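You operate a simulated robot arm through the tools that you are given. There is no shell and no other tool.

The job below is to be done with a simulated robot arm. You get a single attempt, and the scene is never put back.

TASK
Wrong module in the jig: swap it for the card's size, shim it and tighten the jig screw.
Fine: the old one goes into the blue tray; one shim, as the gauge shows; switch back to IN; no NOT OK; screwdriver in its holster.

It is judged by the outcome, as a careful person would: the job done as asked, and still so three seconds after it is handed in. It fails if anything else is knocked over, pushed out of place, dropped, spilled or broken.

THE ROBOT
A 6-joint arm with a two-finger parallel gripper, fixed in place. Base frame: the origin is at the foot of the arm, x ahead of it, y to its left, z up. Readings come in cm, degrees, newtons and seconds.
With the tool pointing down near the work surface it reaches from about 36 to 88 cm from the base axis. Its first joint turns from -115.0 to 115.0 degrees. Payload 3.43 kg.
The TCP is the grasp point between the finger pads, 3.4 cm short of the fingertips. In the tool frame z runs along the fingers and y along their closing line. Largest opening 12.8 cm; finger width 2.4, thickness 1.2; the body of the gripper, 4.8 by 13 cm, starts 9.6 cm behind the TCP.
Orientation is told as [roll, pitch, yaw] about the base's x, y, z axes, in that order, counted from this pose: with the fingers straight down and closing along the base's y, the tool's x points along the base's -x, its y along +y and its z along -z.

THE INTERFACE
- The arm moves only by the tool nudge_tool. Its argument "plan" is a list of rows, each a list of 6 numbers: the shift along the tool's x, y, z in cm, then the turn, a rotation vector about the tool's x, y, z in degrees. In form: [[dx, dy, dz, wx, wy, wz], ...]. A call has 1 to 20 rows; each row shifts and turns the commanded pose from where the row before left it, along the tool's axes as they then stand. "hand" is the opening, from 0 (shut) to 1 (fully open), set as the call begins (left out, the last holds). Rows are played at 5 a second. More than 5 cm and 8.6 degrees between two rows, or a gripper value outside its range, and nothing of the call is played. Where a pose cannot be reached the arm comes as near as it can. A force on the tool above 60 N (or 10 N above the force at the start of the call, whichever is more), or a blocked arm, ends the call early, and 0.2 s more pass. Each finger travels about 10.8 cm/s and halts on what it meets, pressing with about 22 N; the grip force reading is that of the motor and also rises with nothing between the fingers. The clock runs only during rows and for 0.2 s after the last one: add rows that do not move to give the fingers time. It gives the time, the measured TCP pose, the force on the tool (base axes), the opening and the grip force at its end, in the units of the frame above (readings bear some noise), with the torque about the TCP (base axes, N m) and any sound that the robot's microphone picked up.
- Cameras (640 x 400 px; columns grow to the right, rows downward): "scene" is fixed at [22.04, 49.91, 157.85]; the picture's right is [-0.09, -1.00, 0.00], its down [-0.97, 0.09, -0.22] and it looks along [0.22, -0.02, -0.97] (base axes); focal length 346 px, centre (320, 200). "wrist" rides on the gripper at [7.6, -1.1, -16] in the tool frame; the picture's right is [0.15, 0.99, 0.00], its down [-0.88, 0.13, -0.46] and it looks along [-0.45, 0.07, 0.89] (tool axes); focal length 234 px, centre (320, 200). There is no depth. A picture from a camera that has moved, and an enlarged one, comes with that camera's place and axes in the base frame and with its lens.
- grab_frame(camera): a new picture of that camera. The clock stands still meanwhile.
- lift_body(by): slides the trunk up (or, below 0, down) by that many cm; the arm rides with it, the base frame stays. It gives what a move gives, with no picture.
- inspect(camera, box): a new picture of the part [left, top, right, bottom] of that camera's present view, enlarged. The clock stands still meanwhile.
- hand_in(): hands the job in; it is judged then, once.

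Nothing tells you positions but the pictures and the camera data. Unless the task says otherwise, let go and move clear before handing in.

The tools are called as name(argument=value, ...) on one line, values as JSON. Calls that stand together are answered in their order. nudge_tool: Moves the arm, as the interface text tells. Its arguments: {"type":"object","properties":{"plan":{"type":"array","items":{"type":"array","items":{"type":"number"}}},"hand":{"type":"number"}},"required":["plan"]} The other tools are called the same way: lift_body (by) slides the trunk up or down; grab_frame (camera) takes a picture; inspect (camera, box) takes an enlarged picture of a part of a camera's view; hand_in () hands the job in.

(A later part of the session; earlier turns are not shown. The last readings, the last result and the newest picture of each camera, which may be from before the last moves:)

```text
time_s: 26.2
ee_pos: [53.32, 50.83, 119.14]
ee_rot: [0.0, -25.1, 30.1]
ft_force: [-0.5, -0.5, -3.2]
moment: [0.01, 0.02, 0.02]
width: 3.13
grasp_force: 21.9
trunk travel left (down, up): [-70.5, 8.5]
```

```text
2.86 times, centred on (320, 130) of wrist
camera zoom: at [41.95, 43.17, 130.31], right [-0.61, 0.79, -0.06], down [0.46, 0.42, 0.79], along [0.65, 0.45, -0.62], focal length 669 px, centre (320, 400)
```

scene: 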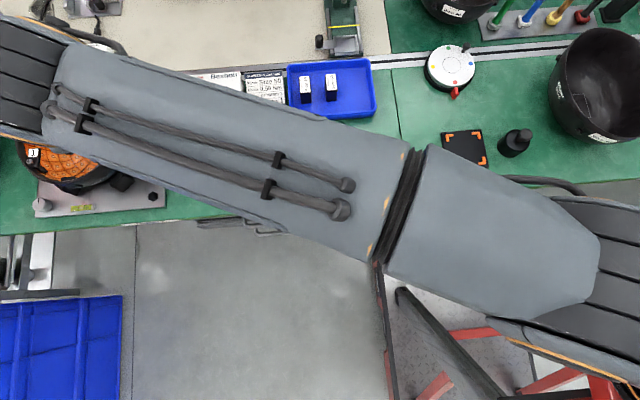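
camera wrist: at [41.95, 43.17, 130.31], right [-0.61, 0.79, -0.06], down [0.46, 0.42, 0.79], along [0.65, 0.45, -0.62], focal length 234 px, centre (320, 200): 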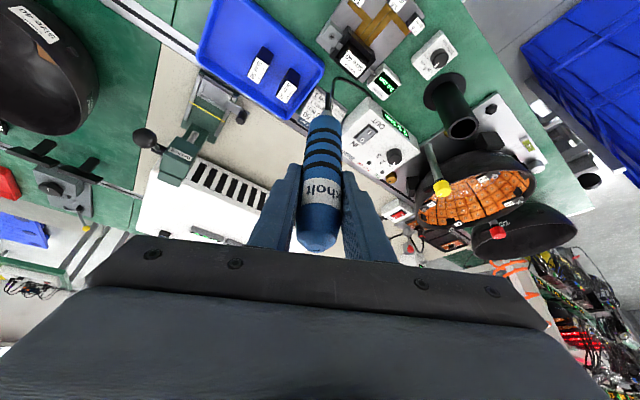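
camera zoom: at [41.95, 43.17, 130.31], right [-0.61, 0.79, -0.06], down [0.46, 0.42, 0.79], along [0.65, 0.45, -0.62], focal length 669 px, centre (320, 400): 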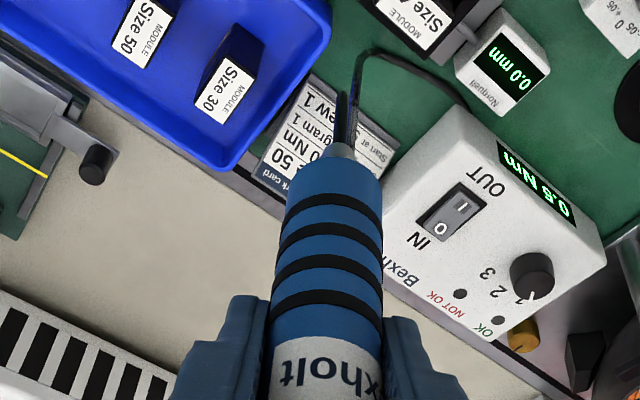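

inspect(camera="wrist", box=[300, 75, 360, 120])

inspect(camera="wrist", box=[300, 20, 400, 110])

```text
8.89 times, centred on (330, 98) of wrist
camera zoom: at [41.95, 43.17, 130.31], right [-0.61, 0.79, -0.06], down [0.46, 0.42, 0.79], along [0.65, 0.45, -0.62], focal length 2082 px, centre (231, 1111)
```

zoom: 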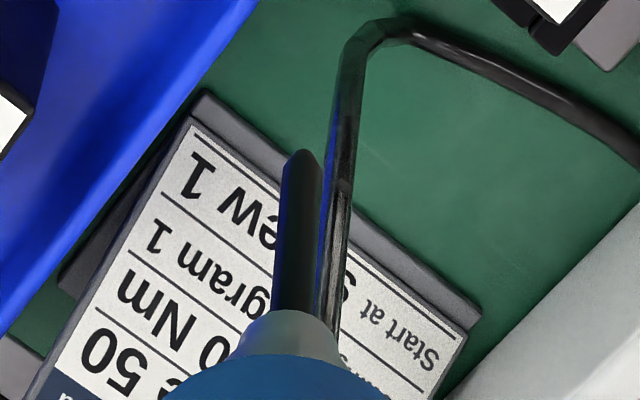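

```text
4.44 times, centred on (350, 65) of wrist
camera zoom: at [41.95, 43.17, 130.31], right [-0.61, 0.79, -0.06], down [0.46, 0.42, 0.79], along [0.65, 0.45, -0.62], focal length 1041 px, centre (187, 800)
```

zoom: 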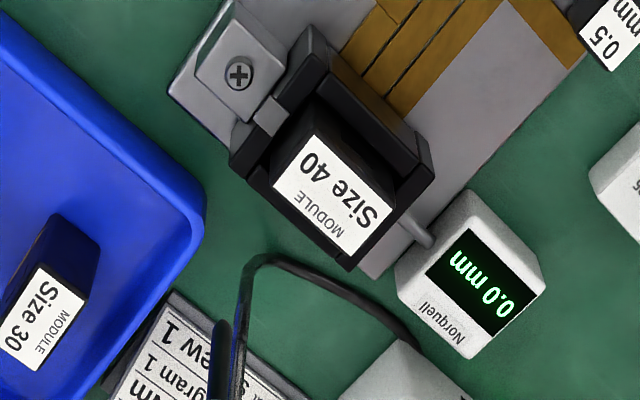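

The screw resolves to about (53.45, 51.0, 85.3), and the bit tip is nearly above it, currently at about z 103.8. I'll lower the trunk 14 cm and re-check alignment before contact.

lift_body(by=-14)

inspect(camera="wrist", box=[290, 60, 370, 120])

inspect(camera="scene", box=[220, 100, 340, 200])

```text
time_s: 27.8
ee_pos: [53.34, 50.91, 105.04]
ee_rot: [-0.1, -25.0, 30.0]
ft_force: [0.1, -0.9, -2.5]
moment: [-0.02, 0.0, -0.05]
width: 3.17
grasp_force: 22.3
trunk travel left (down, up): [-56.5, 22.5]
```

```text
6.67 times, centred on (330, 90) of wrist
camera zoom: at [42.04, 43.18, 116.4], right [-0.61, 0.79, -0.06], down [0.46, 0.42, 0.79], along [0.65, 0.45, -0.62], focal length 1561 px, centre (253, 933)
```

zoom: 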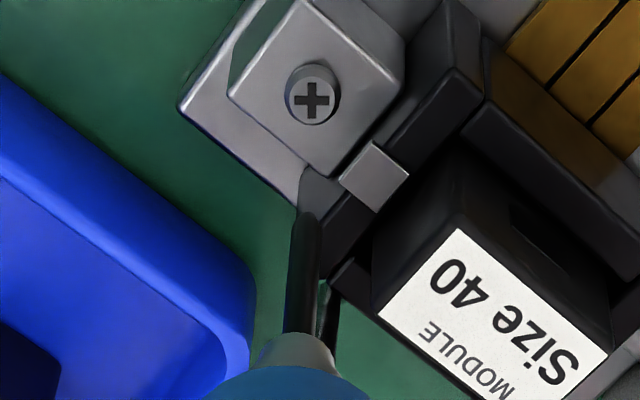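

```text
4.00 times, centred on (280, 150) of scene
camera zoom: at [22.04, 49.91, 157.85], right [-0.09, -1.0, 0.0], down [-0.97, 0.09, -0.22], along [0.22, -0.02, -0.97], focal length 1384 px, centre (480, 400)
```

zoom: 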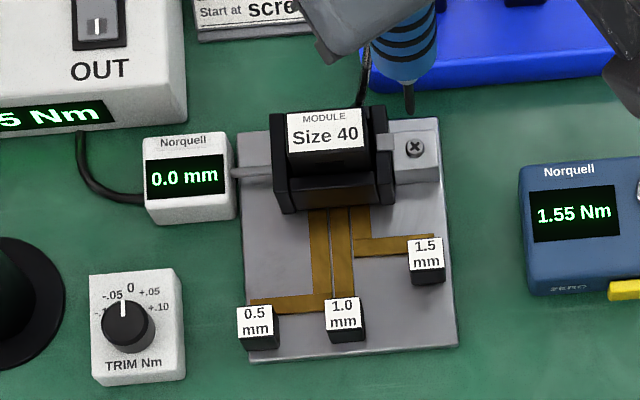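

Both cameras agree the bit tip is over the screw to within about 1 mm, with roughly 4 cm of height left. I'll descend 3.2 cm and re-check.

nudge_tool(plan=[[0.338, 0, 0.725, 0, 0, 0], [0.338, 0, 0.725, 0, 0, 0], [0.338, 0, 0.725, 0, 0, 0], [0.338, 0, 0.725, 0, 0, 0], [0, 0, 0, 0, 0, 0]])

inspect(camera="wrist", box=[290, 60, 370, 120])

inspect(camera="scene", box=[280, 115, 360, 165])

```text
time_s: 29.0
ee_pos: [53.48, 50.9, 101.94]
ee_rot: [0.1, -25.0, 30.0]
ft_force: [0.0, -0.2, -1.9]
moment: [0.01, -0.02, 0.0]
width: 3.14
grasp_force: 22.2
trunk travel left (down, up): [-56.5, 22.5]
```

```text
6.67 times, centred on (330, 90) of wrist
camera zoom: at [42.03, 43.18, 113.16], right [-0.61, 0.79, -0.06], down [0.46, 0.42, 0.79], along [0.65, 0.45, -0.62], focal length 1561 px, centre (253, 933)
```

zoom: 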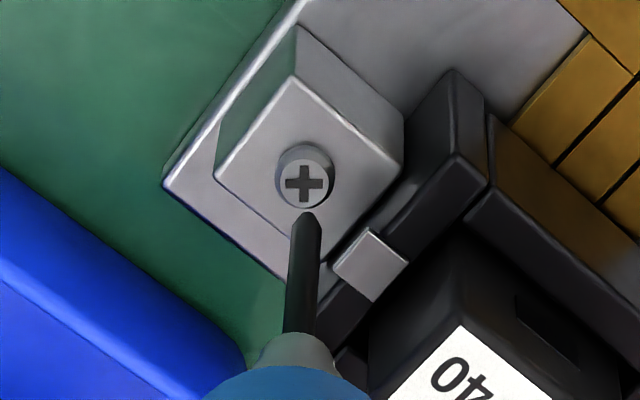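

```text
8.00 times, centred on (320, 140) of scene
camera zoom: at [22.04, 49.91, 157.85], right [-0.09, -1.0, 0.0], down [-0.97, 0.09, -0.22], along [0.22, -0.02, -0.97], focal length 2768 px, centre (320, 680)
```

zoom: 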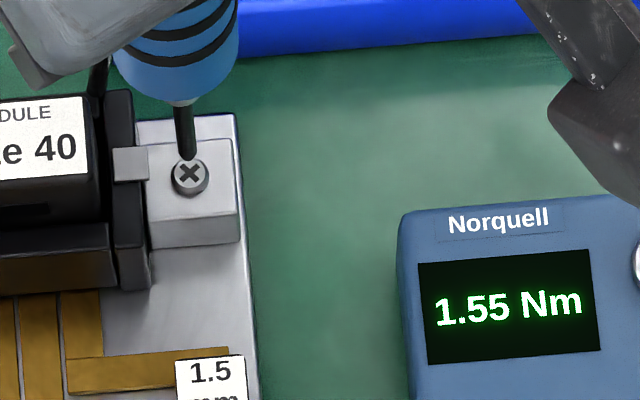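

The tip is about 1.1 cm above the screw and 1 mm too far in +y. I'll correct that and descend gently onto the screw.

nudge_tool(plan=[[0.045, -0.087, -0.021, 0, 0, 0], [0.1268, 0, 0.2719, 0, 0, 0], [0.1268, 0, 0.2719, 0, 0, 0], [0.1268, 0, 0.2719, 0, 0, 0], [0, 0, 0, 0, 0, 0]])

inspect(camera="wrist", box=[290, 60, 370, 120])

inspect(camera="scene", box=[280, 115, 360, 165])

```text
time_s: 30.2
ee_pos: [53.43, 50.76, 101.06]
ee_rot: [-0.1, -25.0, 30.1]
ft_force: [0.5, -0.5, -2.6]
moment: [0.02, 0.02, -0.01]
width: 3.13
grasp_force: 22.1
trunk travel left (down, up): [-56.5, 22.5]
```

```text
6.67 times, centred on (330, 90) of wrist
camera zoom: at [42.02, 43.05, 112.27], right [-0.61, 0.79, -0.06], down [0.46, 0.42, 0.78], along [0.65, 0.45, -0.62], focal length 1561 px, centre (253, 933)
```

zoom: 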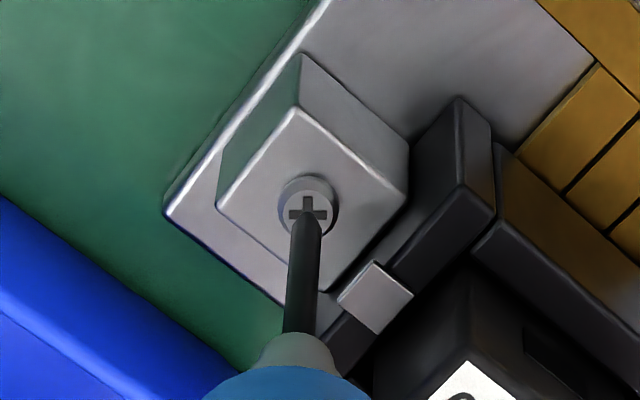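

```text
8.00 times, centred on (320, 140) of scene
camera zoom: at [22.04, 49.91, 157.85], right [-0.09, -1.0, 0.0], down [-0.97, 0.09, -0.22], along [0.22, -0.02, -0.97], focal length 2768 px, centre (320, 680)
```

zoom: 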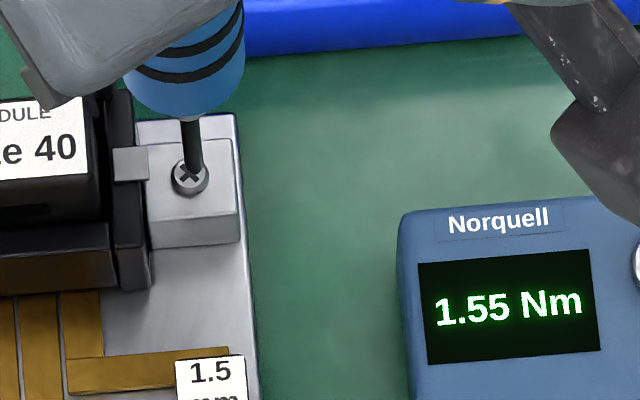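

nudge_tool(plan=[[0.0845, 0, 0.1813, 0, 0, 0], [0.0845, 0, 0.1813, 0, 0, 0], [0, 0, 0, 0, 0, 0], [0, 0, 0, 0, 0, 0]])

inspect(camera="wrist", box=[290, 60, 370, 120])

```text
time_s: 31.2
ee_pos: [53.41, 50.76, 100.65]
ee_rot: [0.0, -25.0, 30.0]
ft_force: [0.4, 1.5, -2.2]
moment: [-0.02, 0.01, 0.01]
width: 3.13
grasp_force: 22.1
trunk travel left (down, up): [-56.5, 22.5]
```

```text
6.67 times, centred on (330, 90) of wrist
camera zoom: at [42.03, 43.07, 111.9], right [-0.61, 0.79, -0.06], down [0.46, 0.42, 0.79], along [0.65, 0.45, -0.62], focal length 1561 px, centre (253, 933)
```

zoom: 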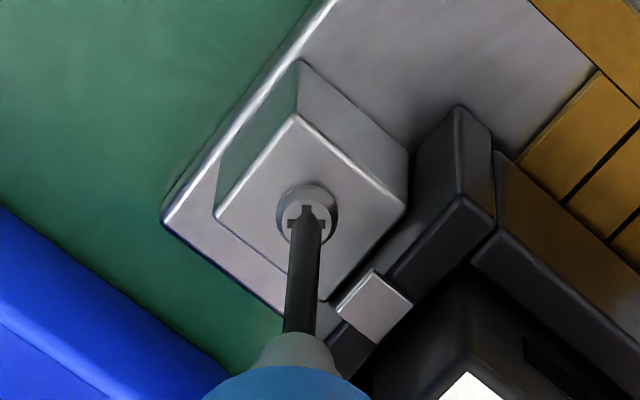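

nudge_tool(plan=[[0.0634, 0, 0.136, 0, 0, 0], [0.0634, 0, 0.136, 0, 0, 0], [0, 0, 0, 0, 0, 0]])

```text
time_s: 32.0
ee_pos: [53.46, 50.81, 100.41]
ee_rot: [0.0, -25.1, 30.0]
ft_force: [0.4, -0.2, -3.0]
moment: [-0.03, -0.01, 0.04]
width: 3.15
grasp_force: 22.6
trunk travel left (down, up): [-56.5, 22.5]
```

nudge_tool(plan=[[0.0634, 0, 0.136, 0, 0, 0], [0.0634, 0, 0.136, 0, 0, 0], [0, 0, 0, 0, 0, 0]])

inspect(camera="wrist", box=[290, 60, 370, 120])

inspect(camera="scene", box=[280, 115, 360, 165])

```text
time_s: 32.8
ee_pos: [53.37, 50.7, 100.52]
ee_rot: [0.1, -25.3, 29.9]
ft_force: [-1.0, -3.2, 22.5]
moment: [-0.52, 0.26, -0.02]
width: 3.14
grasp_force: 22.3
trunk travel left (down, up): [-56.5, 22.5]
```

```text
6.67 times, centred on (330, 90) of wrist
camera zoom: at [42.02, 43.05, 111.55], right [-0.61, 0.79, -0.06], down [0.46, 0.41, 0.79], along [0.65, 0.45, -0.61], focal length 1561 px, centre (253, 933)
```

zoom: 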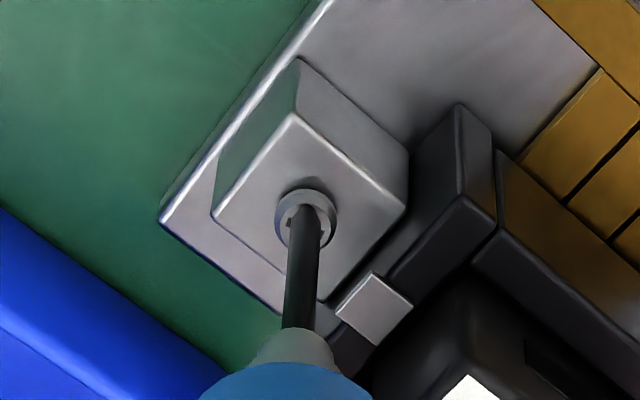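

```text
8.00 times, centred on (320, 140) of scene
camera zoom: at [22.04, 49.91, 157.85], right [-0.09, -1.0, 0.0], down [-0.97, 0.09, -0.22], along [0.22, -0.02, -0.97], focal length 2768 px, centre (320, 680)
```

zoom: 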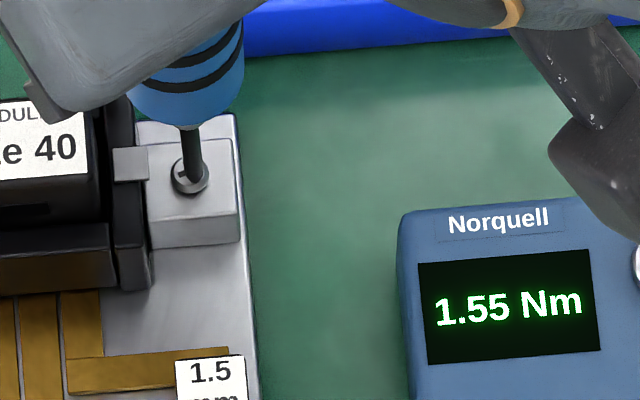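

Contact at about 25 N. I'll hold here and listen for the driver to run.

nudge_tool(plan=[[0, 0, 0, 0, 0, 0], [0, 0, 0, 0, 0, 0], [0, 0, 0, 0, 0, 0], [0, 0, 0, 0, 0, 0], [0, 0, 0, 0, 0, 0]])

inspect(camera="wrist", box=[290, 60, 370, 120])

inspect(camera="scene", box=[150, 60, 330, 180])

```text
time_s: 34.0
ee_pos: [53.38, 50.65, 100.12]
ee_rot: [0.0, -25.1, 30.0]
ft_force: [0.1, -1.4, 29.5]
moment: [-0.15, -0.05, 0.04]
width: 3.12
grasp_force: 21.6
trunk travel left (down, up): [-56.5, 22.5]
```

```text
6.67 times, centred on (330, 90) of wrist
camera zoom: at [41.97, 43.01, 111.4], right [-0.61, 0.79, -0.06], down [0.46, 0.41, 0.79], along [0.65, 0.45, -0.61], focal length 1561 px, centre (253, 933)
```

zoom: 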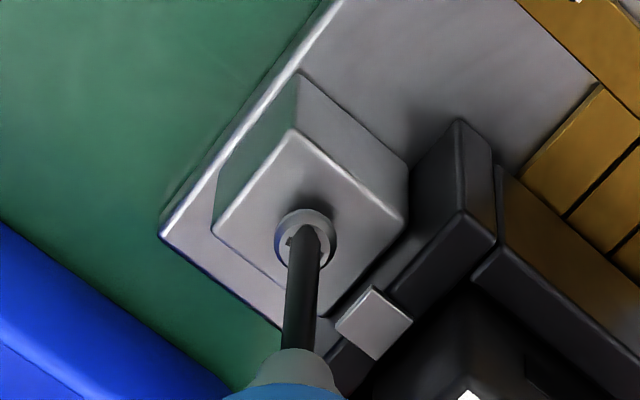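

```text
3.33 times, centred on (240, 120) of scene
camera zoom: at [22.04, 49.91, 157.85], right [-0.09, -1.0, 0.0], down [-0.97, 0.09, -0.22], along [0.22, -0.02, -0.97], focal length 1153 px, centre (587, 467)
```

zoom: 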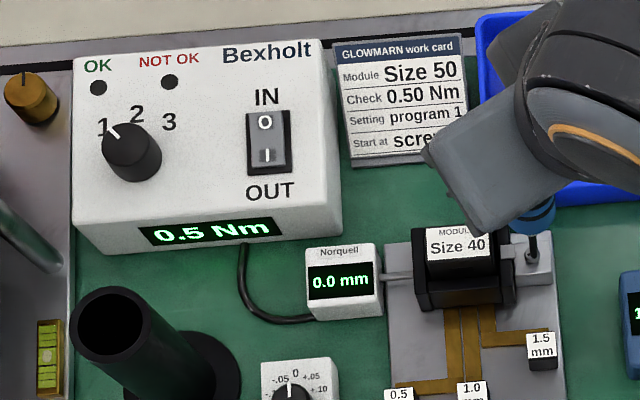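

inspect(camera="wrist", box=[314, 82, 344, 102])

inspect(camera="scene", box=[294, 122, 318, 140])

```text
16.00 times, centred on (329, 92) of wrist
camera zoom: at [41.97, 43.01, 111.4], right [-0.61, 0.79, -0.06], down [0.46, 0.41, 0.79], along [0.65, 0.45, -0.61], focal length 3747 px, centre (176, 1928)
```

zoom: 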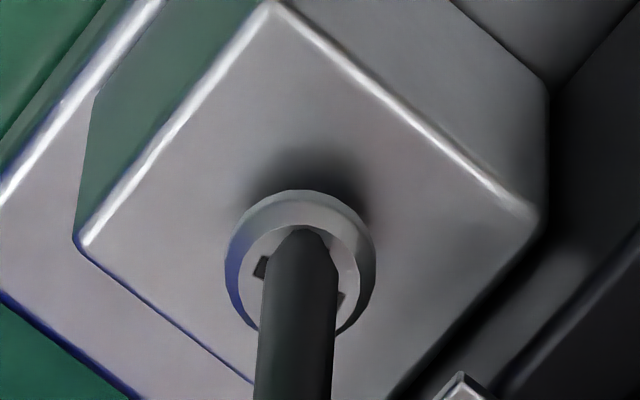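

```text
16.00 times, centred on (306, 131) of scene
camera zoom: at [22.04, 49.91, 157.85], right [-0.09, -1.0, 0.0], down [-0.97, 0.09, -0.22], along [0.22, -0.02, -0.97], focal length 5536 px, centre (544, 1304)
```

zoom: 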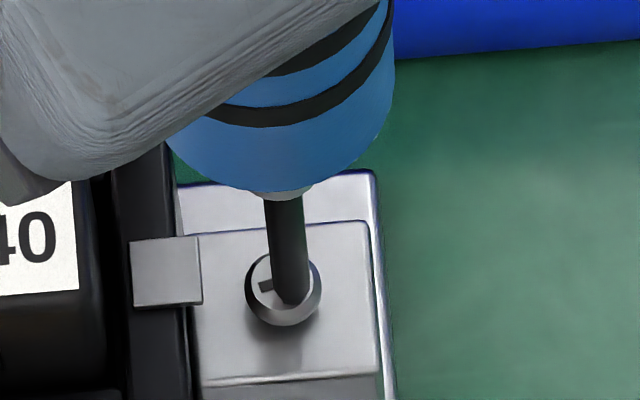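

The screw head has turned and risen, so it is unscrewing. I'll hold and look again.

nudge_tool(plan=[[0, 0, 0, 0, 0, 0], [0, 0, 0, 0, 0, 0], [0, 0, 0, 0, 0, 0]])

inspect(camera="scene", box=[282, 112, 330, 148])

inspect(camera="wrist", box=[300, 72, 360, 112])

```text
time_s: 34.8
ee_pos: [53.36, 50.8, 100.06]
ee_rot: [0.0, -25.0, 30.0]
ft_force: [-0.4, -0.3, 28.9]
moment: [-0.09, 0.01, 0.06]
width: 3.11
grasp_force: 22.2
trunk travel left (down, up): [-56.5, 22.5]
```

```text
11.11 times, centred on (306, 130) of scene
camera zoom: at [22.04, 49.91, 157.85], right [-0.09, -1.0, 0.0], down [-0.97, 0.09, -0.22], along [0.22, -0.02, -0.97], focal length 3844 px, centre (476, 978)
```

zoom: 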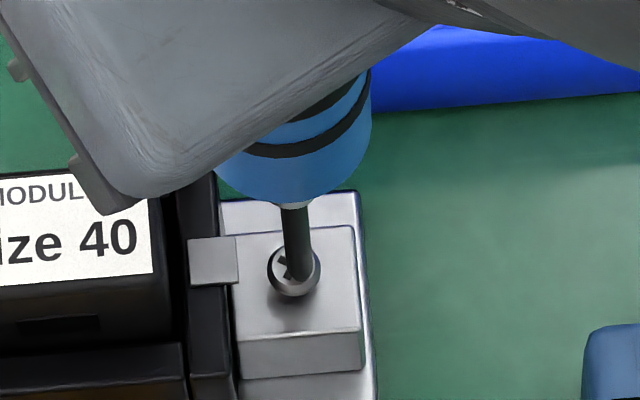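

```text
10.00 times, centred on (330, 92) of wrist
camera zoom: at [41.97, 43.02, 111.4], right [-0.61, 0.79, -0.06], down [0.46, 0.41, 0.79], along [0.65, 0.45, -0.61], focal length 2342 px, centre (220, 1280)
```

zoom: 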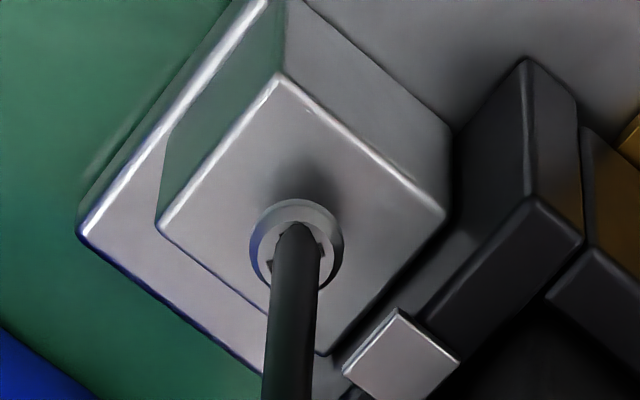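

nudge_tool(plan=[[0, 0, 0, 0, 0, 0], [0, 0, 0, 0, 0, 0], [0, 0, 0, 0, 0, 0], [0, 0, 0, 0, 0, 0], [0, 0, 0, 0, 0, 0]])

inspect(camera="scene", box=[294, 122, 318, 140])

```text
time_s: 36.0
ee_pos: [53.42, 50.65, 100.15]
ee_rot: [0.0, -25.0, 30.0]
ft_force: [1.7, 1.3, 23.6]
moment: [0.07, -0.09, -0.01]
width: 3.13
grasp_force: 22.2
trunk travel left (down, up): [-56.5, 22.5]
```

```text
16.00 times, centred on (306, 131) of scene
camera zoom: at [22.04, 49.91, 157.85], right [-0.09, -1.0, 0.0], down [-0.97, 0.09, -0.22], along [0.22, -0.02, -0.97], focal length 5536 px, centre (544, 1304)
```

zoom: 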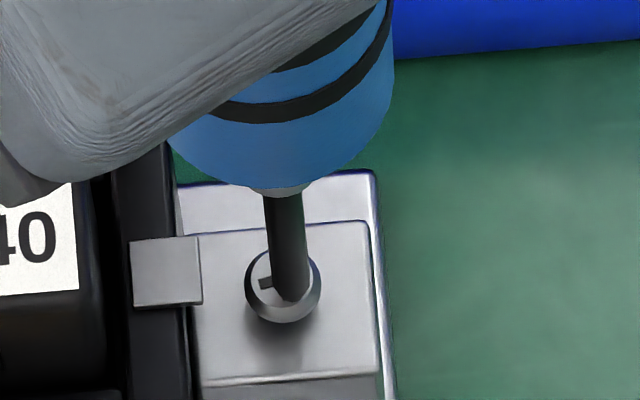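

nudge_tool(plan=[[0, 0, 0, 0, 0, 0], [0, 0, 0, 0, 0, 0], [0, 0, 0, 0, 0, 0], [0, 0, 0, 0, 0, 0], [0, 0, 0, 0, 0, 0], [0, 0, 0, 0, 0, 0], [0, 0, 0, 0, 0, 0], [0, 0, 0, 0, 0, 0]])

inspect(camera="scene", box=[294, 122, 318, 140])

inspect(camera="scene", box=[150, 60, 330, 180])

```text
time_s: 37.8
ee_pos: [53.42, 50.67, 99.93]
ee_rot: [0.0, -25.0, 30.1]
ft_force: [0.6, 0.9, 12.4]
moment: [0.1, -0.05, -0.03]
width: 3.12
grasp_force: 21.9
trunk travel left (down, up): [-56.5, 22.5]
```

```text
16.00 times, centred on (306, 131) of scene
camera zoom: at [22.04, 49.91, 157.85], right [-0.09, -1.0, 0.0], down [-0.97, 0.09, -0.22], along [0.22, -0.02, -0.97], focal length 5536 px, centre (544, 1304)
```

zoom: 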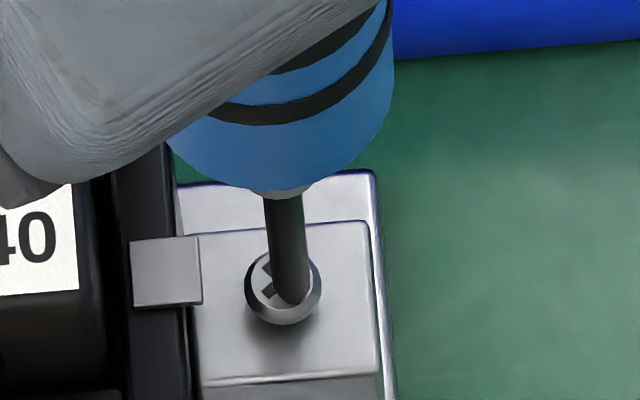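

```text
3.33 times, centred on (240, 120) of scene
camera zoom: at [22.04, 49.91, 157.85], right [-0.09, -1.0, 0.0], down [-0.97, 0.09, -0.22], along [0.22, -0.02, -0.97], focal length 1153 px, centre (587, 467)
```

zoom: 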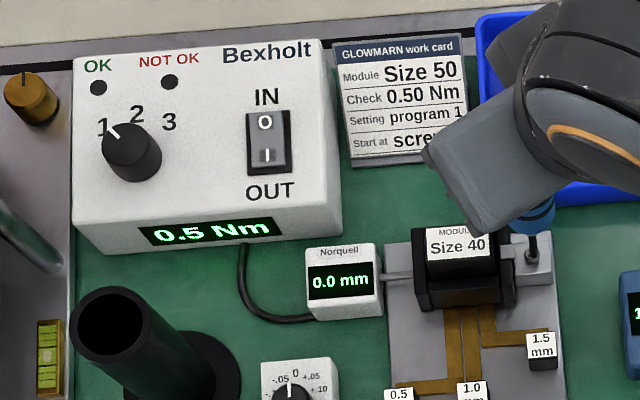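

The screw spins freely at its raised height, so it's loosened. I'll lift off and look at it.

nudge_tool(plan=[[-0.4226, 0, -0.9063, 0, 0, 0], [-0.8452, 0, -1.8126, 0, 0, 0], [-1.2678, 0, -2.719, 0, 0, 0], [-1.2678, 0, -2.719, 0, 0, 0], [0, 0, 0, 0, 0, 0]])

inspect(camera="wrist", box=[280, 40, 380, 110])

inspect(camera="scene", box=[282, 112, 330, 148])

```text
time_s: 39.0
ee_pos: [53.35, 50.8, 109.03]
ee_rot: [0.0, -24.9, 30.0]
ft_force: [0.2, 0.8, -3.1]
moment: [0.01, -0.02, 0.03]
width: 3.11
grasp_force: 21.6
trunk travel left (down, up): [-56.5, 22.5]
```

```text
5.71 times, centred on (330, 75) of wrist
camera zoom: at [42.05, 43.08, 120.29], right [-0.61, 0.79, -0.06], down [0.46, 0.42, 0.79], along [0.65, 0.45, -0.62], focal length 1338 px, centre (263, 914)
```

zoom: 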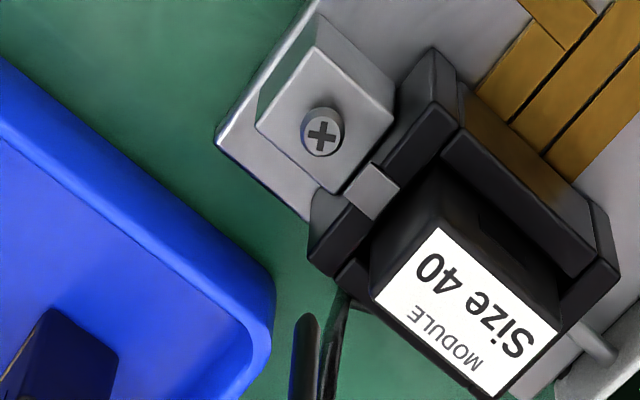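

```text
11.11 times, centred on (306, 130) of scene
camera zoom: at [22.04, 49.91, 157.85], right [-0.09, -1.0, 0.0], down [-0.97, 0.09, -0.22], along [0.22, -0.02, -0.97], focal length 3844 px, centre (476, 978)
```

zoom: 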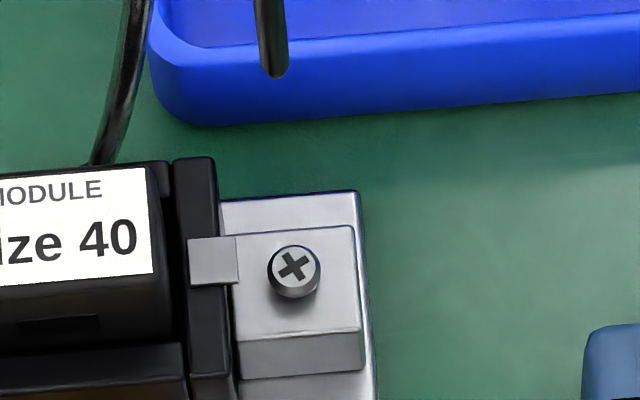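

The screw is raised and loose. I'll return the driver to its holster now, going up first and then back along the exact reverse path.

lift_body(by=8)

nudge_tool(plan=[[-0.8457, 3.041, 0.3943, 0, 0, 0], [-0.8457, 3.041, 0.3943, 0, 0, 0], [-0.8457, 3.041, 0.3943, 0, 0, 0], [-0.8457, 3.041, 0.3943, 0, 0, 0], [-0.8457, 3.041, 0.3943, 0, 0, 0], [-0.8457, 3.041, 0.3943, 0, 0, 0], [-0.8457, 3.041, 0.3943, 0, 0, 0], [-0.8457, 3.041, 0.3943, 0, 0, 0], [0, 0, 0, 0, 0, 0], [0, 0, 0, 0, 0, 0]])

inspect(camera="wrist", box=[260, 40, 400, 230])

```text
time_s: 40.2
ee_pos: [53.44, 50.65, 116.98]
ee_rot: [0.0, -25.1, 29.8]
ft_force: [-0.4, 0.5, -3.6]
moment: [-0.01, -0.03, 0.02]
width: 3.12
grasp_force: 21.7
trunk travel left (down, up): [-64.5, 14.5]
```

```text
time_s: 42.4
ee_pos: [47.7, 75.59, 117.05]
ee_rot: [0.0, -25.1, 29.9]
ft_force: [0.8, -0.8, -2.8]
moment: [-0.03, 0.0, 0.01]
width: 3.11
grasp_force: 21.8
trunk travel left (down, up): [-64.5, 14.5]
```

```text
2.11 times, centred on (330, 135) of wrist
camera zoom: at [36.4, 67.92, 128.3], right [-0.61, 0.79, -0.06], down [0.46, 0.42, 0.78], along [0.65, 0.45, -0.62], focal length 493 px, centre (299, 337)
```

zoom: 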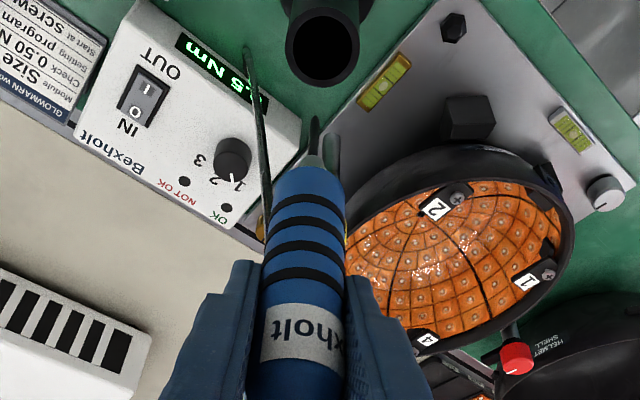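

inspect(camera="wrist", box=[290, 50, 360, 120])

grab_frame(camera="scene")

```text
5.71 times, centred on (325, 85) of wrist
camera zoom: at [36.4, 67.92, 128.3], right [-0.61, 0.79, -0.06], down [0.46, 0.42, 0.78], along [0.65, 0.45, -0.62], focal length 1338 px, centre (291, 857)
```

zoom: 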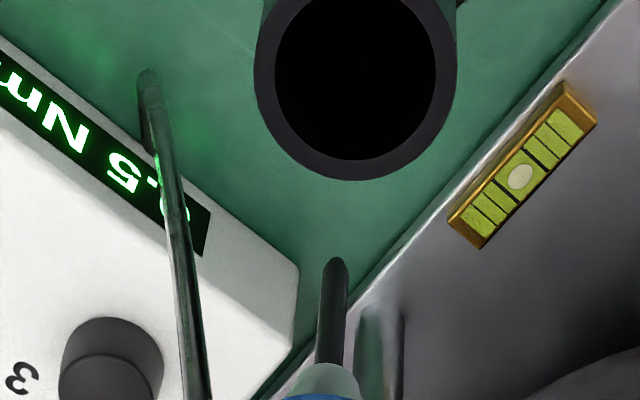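

```text
taken
```

scene: 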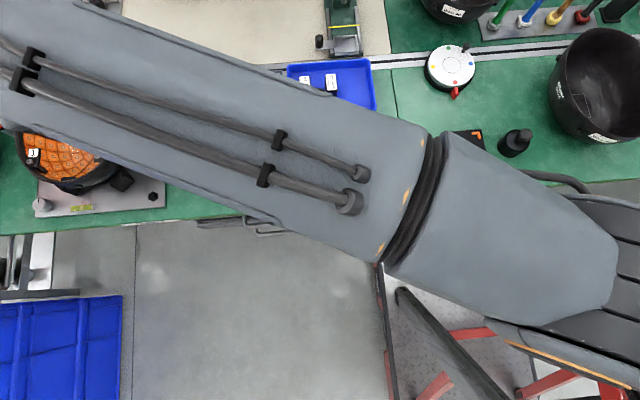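

The tip and hole line up. I'll lower the trunk 10 cm so the bit enters, then continue in small arm steps while watching force.

lift_body(by=-10)

inspect(camera="wrist", box=[270, 40, 380, 150])

```text
time_s: 43.7
ee_pos: [47.77, 75.57, 107.2]
ee_rot: [0.0, -25.0, 29.9]
ft_force: [-0.5, 0.3, -3.0]
moment: [-0.01, 0.01, 0.01]
width: 3.11
grasp_force: 21.6
trunk travel left (down, up): [-54.5, 24.5]
```

```text
3.64 times, centred on (325, 95) of wrist
camera zoom: at [36.37, 67.9, 118.35], right [-0.61, 0.79, -0.06], down [0.46, 0.42, 0.79], along [0.65, 0.45, -0.62], focal length 852 px, centre (302, 582)
```

zoom: 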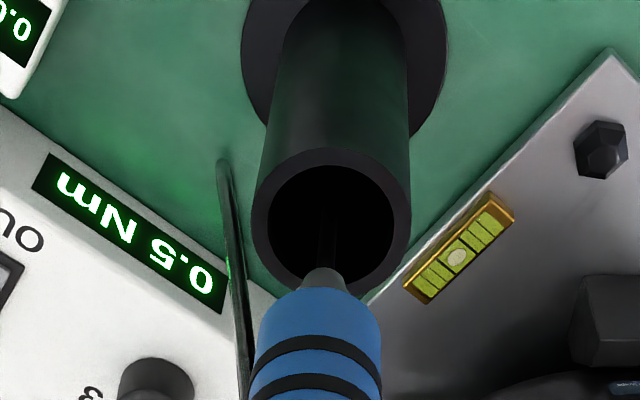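

nudge_tool(plan=[[0.4226, 0, 0.9063, 0, 0, 0], [0.4226, 0, 0.9063, 0, 0, 0], [0.4226, 0, 0.9063, 0, 0, 0], [0.4226, 0, 0.9063, 0, 0, 0], [0, 0, 0, 0, 0, 0]])

inspect(camera="wrist", box=[270, 40, 380, 150])

```text
time_s: 44.9
ee_pos: [47.86, 75.44, 103.17]
ee_rot: [0.0, -25.1, 30.1]
ft_force: [0.2, 0.6, -2.6]
moment: [-0.01, 0.02, 0.01]
width: 3.13
grasp_force: 21.7
trunk travel left (down, up): [-54.5, 24.5]
```

```text
3.64 times, centred on (325, 95) of wrist
camera zoom: at [36.4, 67.88, 114.36], right [-0.61, 0.79, -0.06], down [0.46, 0.42, 0.78], along [0.65, 0.45, -0.62], focal length 852 px, centre (302, 582)
```

zoom: 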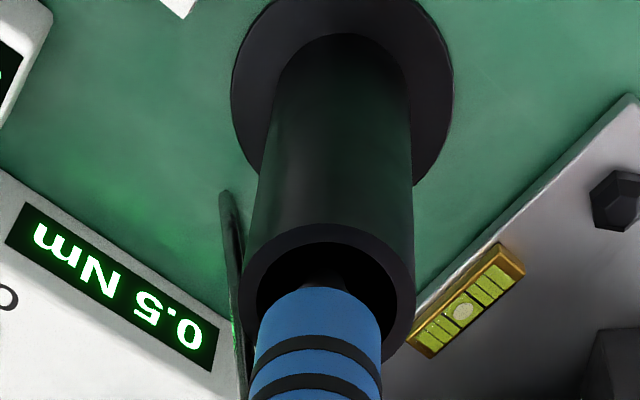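

nudge_tool(plan=[[0.338, 0, 0.725, 0, 0, 0], [0.338, 0, 0.725, 0, 0, 0], [0.338, 0, 0.725, 0, 0, 0], [0.338, 0, 0.725, 0, 0, 0], [0, 0, 0, 0, 0, 0]])

inspect(camera="wrist", box=[240, 80, 420, 220])

```text
time_s: 46.1
ee_pos: [47.66, 75.39, 99.91]
ee_rot: [0.0, -25.0, 30.0]
ft_force: [0.7, 0.2, -3.8]
moment: [0.02, 0.0, 0.02]
width: 3.11
grasp_force: 21.8
trunk travel left (down, up): [-54.5, 24.5]
```

```text
2.86 times, centred on (330, 150) of wrist
camera zoom: at [36.41, 67.86, 111.16], right [-0.61, 0.79, -0.06], down [0.46, 0.42, 0.79], along [0.65, 0.45, -0.62], focal length 669 px, centre (291, 343)
```

zoom: 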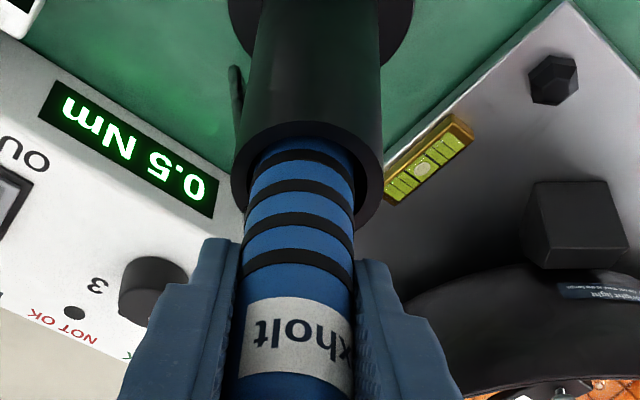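

nudge_tool(plan=[[0.169, 0, 0.3625, 0, 0, 0], [0.169, 0, 0.3625, 0, 0, 0], [0.169, 0, 0.3625, 0, 0, 0], [0, 0, 0, 0, 0, 0]])

inspect(camera="wrist", box=[240, 80, 420, 220])

```text
time_s: 47.1
ee_pos: [47.73, 75.57, 98.83]
ee_rot: [0.1, -25.1, 30.0]
ft_force: [-7.4, -3.5, 7.3]
moment: [-0.29, 0.57, 0.01]
width: 3.11
grasp_force: 22.0
trunk travel left (down, up): [-54.5, 24.5]
```

```text
2.86 times, centred on (330, 150) of wrist
camera zoom: at [36.26, 67.88, 110.1], right [-0.61, 0.79, -0.06], down [0.46, 0.41, 0.79], along [0.65, 0.45, -0.62], focal length 669 px, centre (291, 343)
```

zoom: 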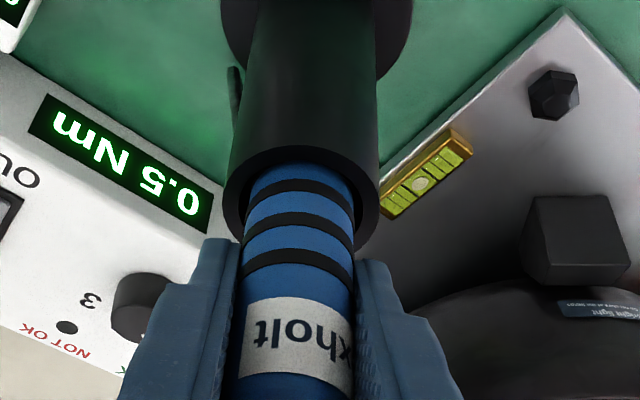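

The stripes match the original seated picture and I feel the bottom, so the driver is seated. Releasing.

nudge_tool(plan=[[0, 0, 0, 0, 0, 0], [0, 0, 0, 0, 0, 0], [0, 0, 0, 0, 0, 0], [0, 0, 0, 0, 0, 0]], hand=0.55)

inspect(camera="wrist", box=[240, 80, 420, 220])

```text
time_s: 48.1
ee_pos: [47.72, 75.58, 98.75]
ee_rot: [0.0, -25.0, 30.0]
ft_force: [-0.1, 0.1, -0.2]
moment: [-0.04, -0.02, 0.02]
width: 7.02
grasp_force: 0.1
trunk travel left (down, up): [-54.5, 24.5]
```

```text
2.86 times, centred on (330, 150) of wrist
camera zoom: at [36.38, 67.89, 109.97], right [-0.61, 0.79, -0.06], down [0.46, 0.42, 0.79], along [0.65, 0.45, -0.62], focal length 669 px, centre (291, 343)
```

zoom: 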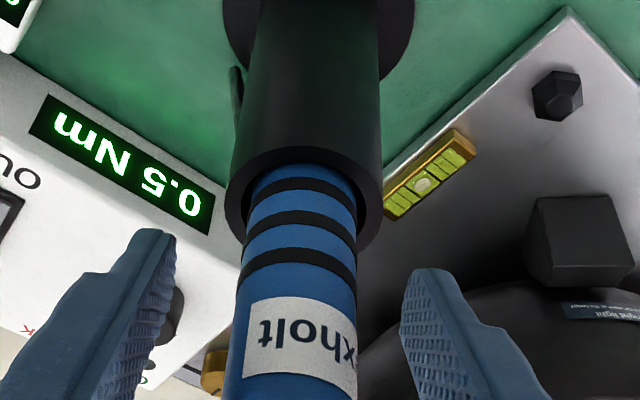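

The driver is back in its holster. I'll retreat, then turn the tool to straight-down with the fingers closing along x (yaw 90) to study the module in the jig.

nudge_tool(plan=[[1.65, 0.08, -4.37, 0, 0, 0], [1.65, 0.08, -4.37, 0, 0, 0], [1.65, 0.08, -4.37, 0, 0, 0], [0, -4.5, 0, 0, 0, 0], [0, -4.5, 0, 0, 0, 0], [0, -4.5, 0, 0, 0, 0], [0, 0, 0, 0, 8.34, 0], [0, 0, 0, 0, 8.33, 0], [0, 0, 0, 0, 8.33, 0], [0, 0, 0, 0, 0, 0]])

grab_frame(camera="wrist")

```text
time_s: 50.3
ee_pos: [45.7, 59.08, 108.47]
ee_rot: [0.0, 0.1, 30.0]
ft_force: [0.2, 0.2, -0.1]
moment: [-0.02, 0.02, -0.01]
width: 7.05
grasp_force: 0.0
trunk travel left (down, up): [-54.5, 24.5]
```

```text
taken
camera wrist: at [39.56, 54.43, 124.45], right [-0.62, 0.78, 0.0], down [0.7, 0.55, 0.45], along [0.36, 0.28, -0.89], focal length 234 px, centre (320, 200)
```

wrist: 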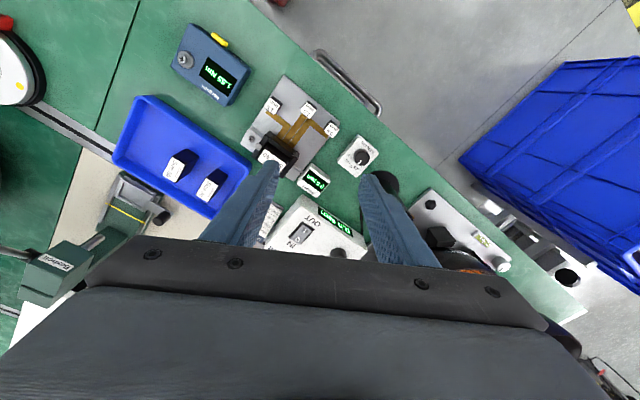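

nudge_tool(plan=[[0, 0, 0, 0, 0, -8.57], [0, 0, 0, 0, 0, -8.57], [0, 0, 0, 0, 0, -8.57], [0, 0, 0, 0, 0, -8.57], [0, 0, 0, 0, 0, -8.57], [0, 0, 0, 0, 0, -8.57], [0, 0, 0, 0, 0, -8.58], [2, -2.63, 0.83, 0, 0, 0], [2, -2.63, 0.83, 0, 0, 0], [2, -2.63, 0.83, 0, 0, 0], [0, 0, 0, 0, 0, 0]])

grab_frame(camera="wrist")

inspect(camera="wrist", box=[270, 110, 370, 200])

```text
time_s: 52.7
ee_pos: [53.52, 53.03, 105.99]
ee_rot: [0.1, 0.0, 90.0]
ft_force: [0.9, 0.6, 0.9]
moment: [-0.04, -0.02, -0.04]
width: 7.04
grasp_force: 0.1
trunk travel left (down, up): [-54.5, 24.5]
```

```text
taken
camera wrist: at [54.52, 45.52, 121.89], right [-0.99, -0.15, 0.0], down [-0.13, 0.88, 0.46], along [-0.07, 0.45, -0.89], focal length 234 px, centre (320, 200)
```

wrist: 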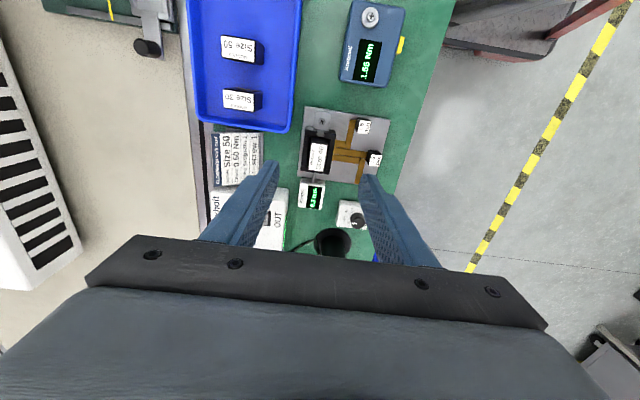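

```text
4.44 times, centred on (320, 155) of wrist
camera zoom: at [54.52, 45.52, 121.89], right [-0.99, -0.15, 0.0], down [-0.13, 0.88, 0.46], along [-0.07, 0.45, -0.89], focal length 1041 px, centre (320, 400)
```

zoom: 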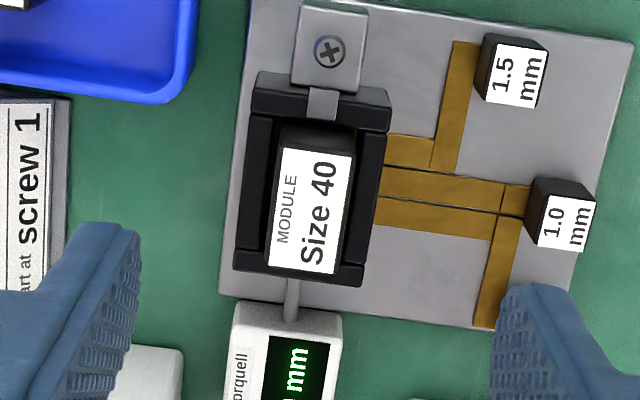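

The jig is a four-walled box frame and the module protrudes above it, with the clamp tab on the low-y wall and the gauge probe on the high-y wall. I'll look at the tray modules and the jig in more detail from here.

inspect(camera="wrist", box=[180, 10, 310, 140])

inspect(camera="wrist", box=[290, 115, 350, 190])

inspect(camera="wrist", box=[325, 95, 395, 190])

```text
3.08 times, centred on (245, 75) of wrist
camera zoom: at [54.52, 45.52, 121.89], right [-0.99, -0.15, 0.0], down [-0.13, 0.88, 0.46], along [-0.07, 0.45, -0.89], focal length 720 px, centre (551, 585)
```

zoom: 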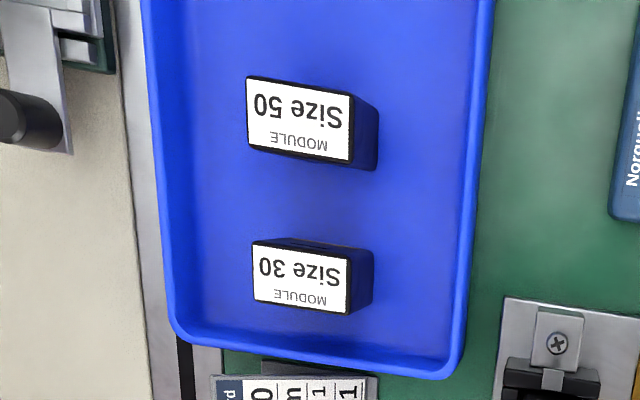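

```text
5.33 times, centred on (320, 152) of wrist
camera zoom: at [54.52, 45.52, 121.89], right [-0.99, -0.15, 0.0], down [-0.13, 0.88, 0.46], along [-0.07, 0.45, -0.89], focal length 1249 px, centre (320, 453)
```

zoom: 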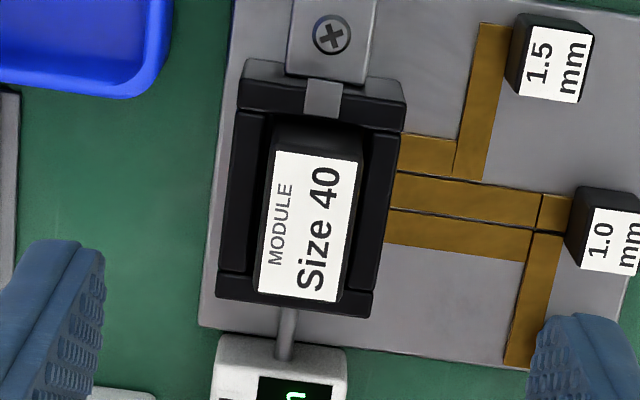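

```text
4.21 times, centred on (360, 142) of wrist
camera zoom: at [54.52, 45.52, 121.89], right [-0.99, -0.15, 0.0], down [-0.13, 0.88, 0.46], along [-0.07, 0.45, -0.89], focal length 986 px, centre (152, 442)
```

zoom: 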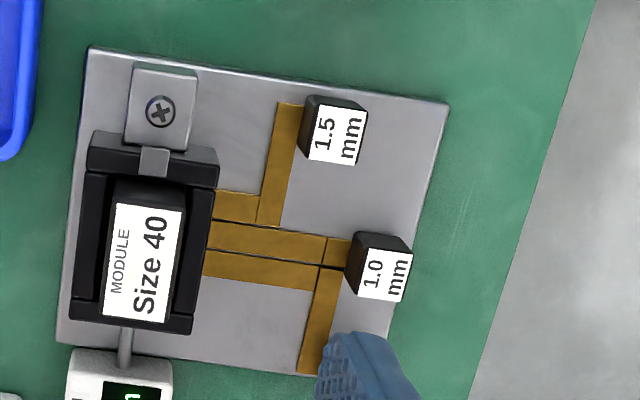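

I want the wall heights around the module before gripping it, so I'll take a low oblique view along the radial direction.

nudge_tool(plan=[[0, 0, 0, 0, 0, 7.5], [0, 0, 0, 0, 0, 7.5], [0, 0, 0, 0, 0, 7.5], [0, 0, 0, 0, 0, 7.5], [0, 0, 0, 0, 0, 7.5], [0, 0, 0, 0, 0, 7.5], [3.18, 0.353, 1.67, 0, 0, 0], [3.18, 0.353, 1.67, 0, 0, 0], [3.18, 0.353, 1.67, 0, 0, 0], [0, 0, 0, 0, -7.5, 0], [0, 0, 0, 0, -7.5, 0], [0, 0, 0, 0, -7.5, 0], [0, 0, 0, 0, -7.5, 0], [0, 0, 0, 0, -7.5, 0], [0, 0, 0, 0, -7.5, 0], [0, 0, 0, 0, 0, 0]])

grab_frame(camera="wrist")

inspect(camera="wrist", box=[270, 80, 370, 170])

```text
time_s: 56.1
ee_pos: [46.18, 46.9, 101.09]
ee_rot: [-0.5, -43.1, 44.9]
ft_force: [0.1, -0.1, -0.6]
moment: [0.01, 0.01, -0.03]
width: 7.06
grasp_force: 0.0
trunk travel left (down, up): [-54.5, 24.5]
```

```text
taken
camera wrist: at [35.17, 34.71, 107.53], right [-0.77, 0.63, -0.11], down [0.14, 0.33, 0.93], along [0.62, 0.7, -0.34], focal length 234 px, centre (320, 200)
```

wrist: 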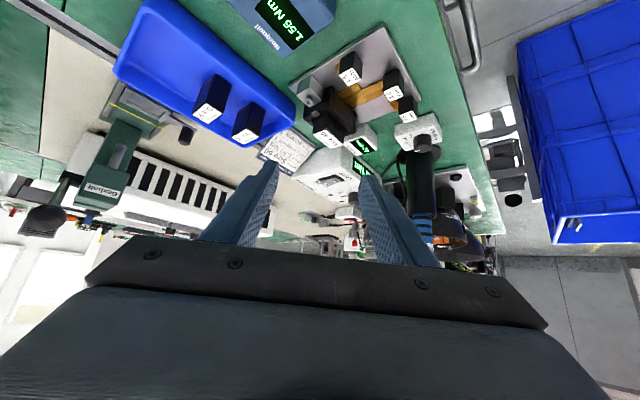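

```text
4.44 times, centred on (320, 125) of wrist
camera zoom: at [35.17, 34.71, 107.53], right [-0.77, 0.63, -0.11], down [0.14, 0.33, 0.93], along [0.62, 0.7, -0.34], focal length 1041 px, centre (320, 533)
```

zoom: 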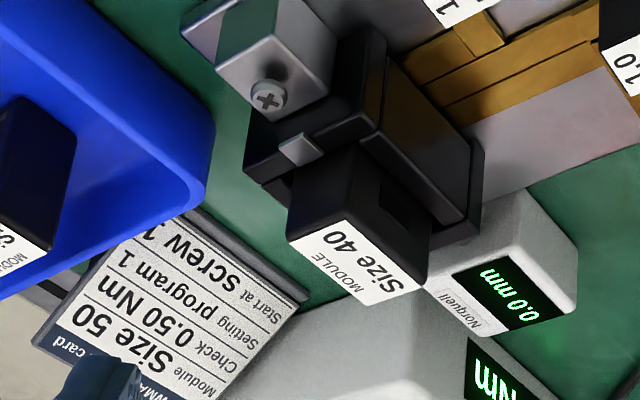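

inspect(camera="wrist", box=[300, 82, 350, 150])

inspect(camera="scene", box=[250, 115, 330, 195])

inspect(camera="wrist", box=[170, 50, 310, 170])

```text
5.88 times, centred on (325, 116) of wrist
camera zoom: at [35.17, 34.71, 107.53], right [-0.77, 0.63, -0.11], down [0.14, 0.33, 0.93], along [0.62, 0.7, -0.34], focal length 1378 px, centre (291, 694)
```

zoom: 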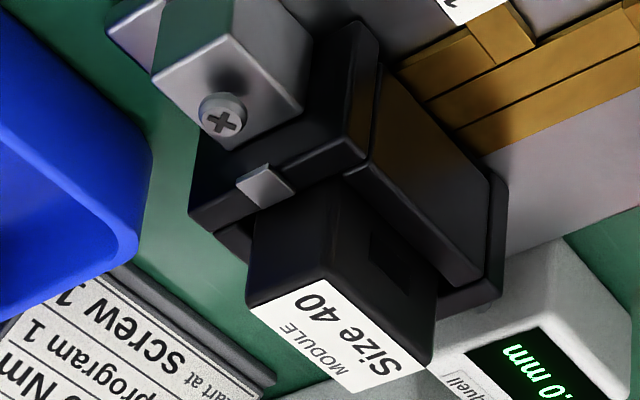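

```text
5.00 times, centred on (290, 155) of scene
camera zoom: at [22.04, 49.91, 157.85], right [-0.09, -1.0, 0.0], down [-0.97, 0.09, -0.22], along [0.22, -0.02, -0.97], focal length 1730 px, centre (470, 425)
```

zoom: 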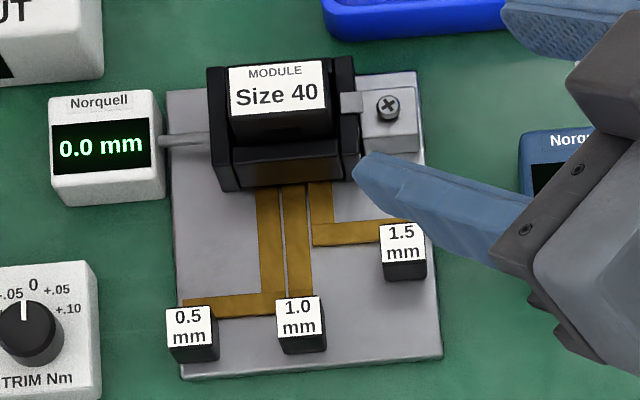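

```text
3.33 times, centred on (240, 110) of wrist
camera zoom: at [35.17, 34.71, 107.53], right [-0.77, 0.63, -0.11], down [0.14, 0.33, 0.93], along [0.62, 0.7, -0.34], focal length 781 px, centre (587, 500)
```

zoom: 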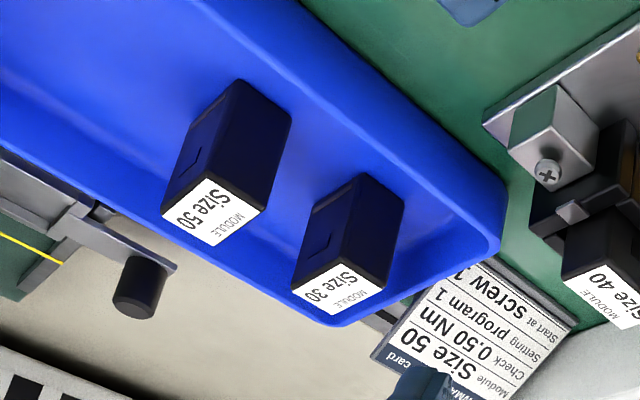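

I now understand the layout. The module protrudes about 2 cm above the walls, with its window face toward −x. The tray modules are turned +90° relative to the jig. I'll go back to straight-down, yaw 90, above the old module.

nudge_tool(plan=[[0, 0, 0, 0, 7.5, 0], [0, 0, 0, 0, 7.5, 0], [0, 0, 0, 0, 7.5, 0], [0, 0, 0, 0, 7.5, 0], [0, 0, 0, 0, 7.5, 0], [0, 0, 0, 0, 7.5, 0], [0, 0, 0, 0, 0, -7.5], [0, 0, 0, 0, 0, -7.5], [0, 0, 0, 0, 0, -7.5], [0, 0, 0, 0, 0, -7.5], [0, 0, 0, 0, 0, -7.5], [0, 0, 0, 0, 0, -7.5], [0, 0, 0, 0, 0, 0]], hand=0.5)

```text
time_s: 58.9
ee_pos: [46.13, 46.95, 101.13]
ee_rot: [0.1, 0.0, 90.1]
ft_force: [0.1, -0.4, 1.1]
moment: [0.01, 0.02, 0.02]
width: 6.41
grasp_force: 0.0
trunk travel left (down, up): [-54.5, 24.5]
```

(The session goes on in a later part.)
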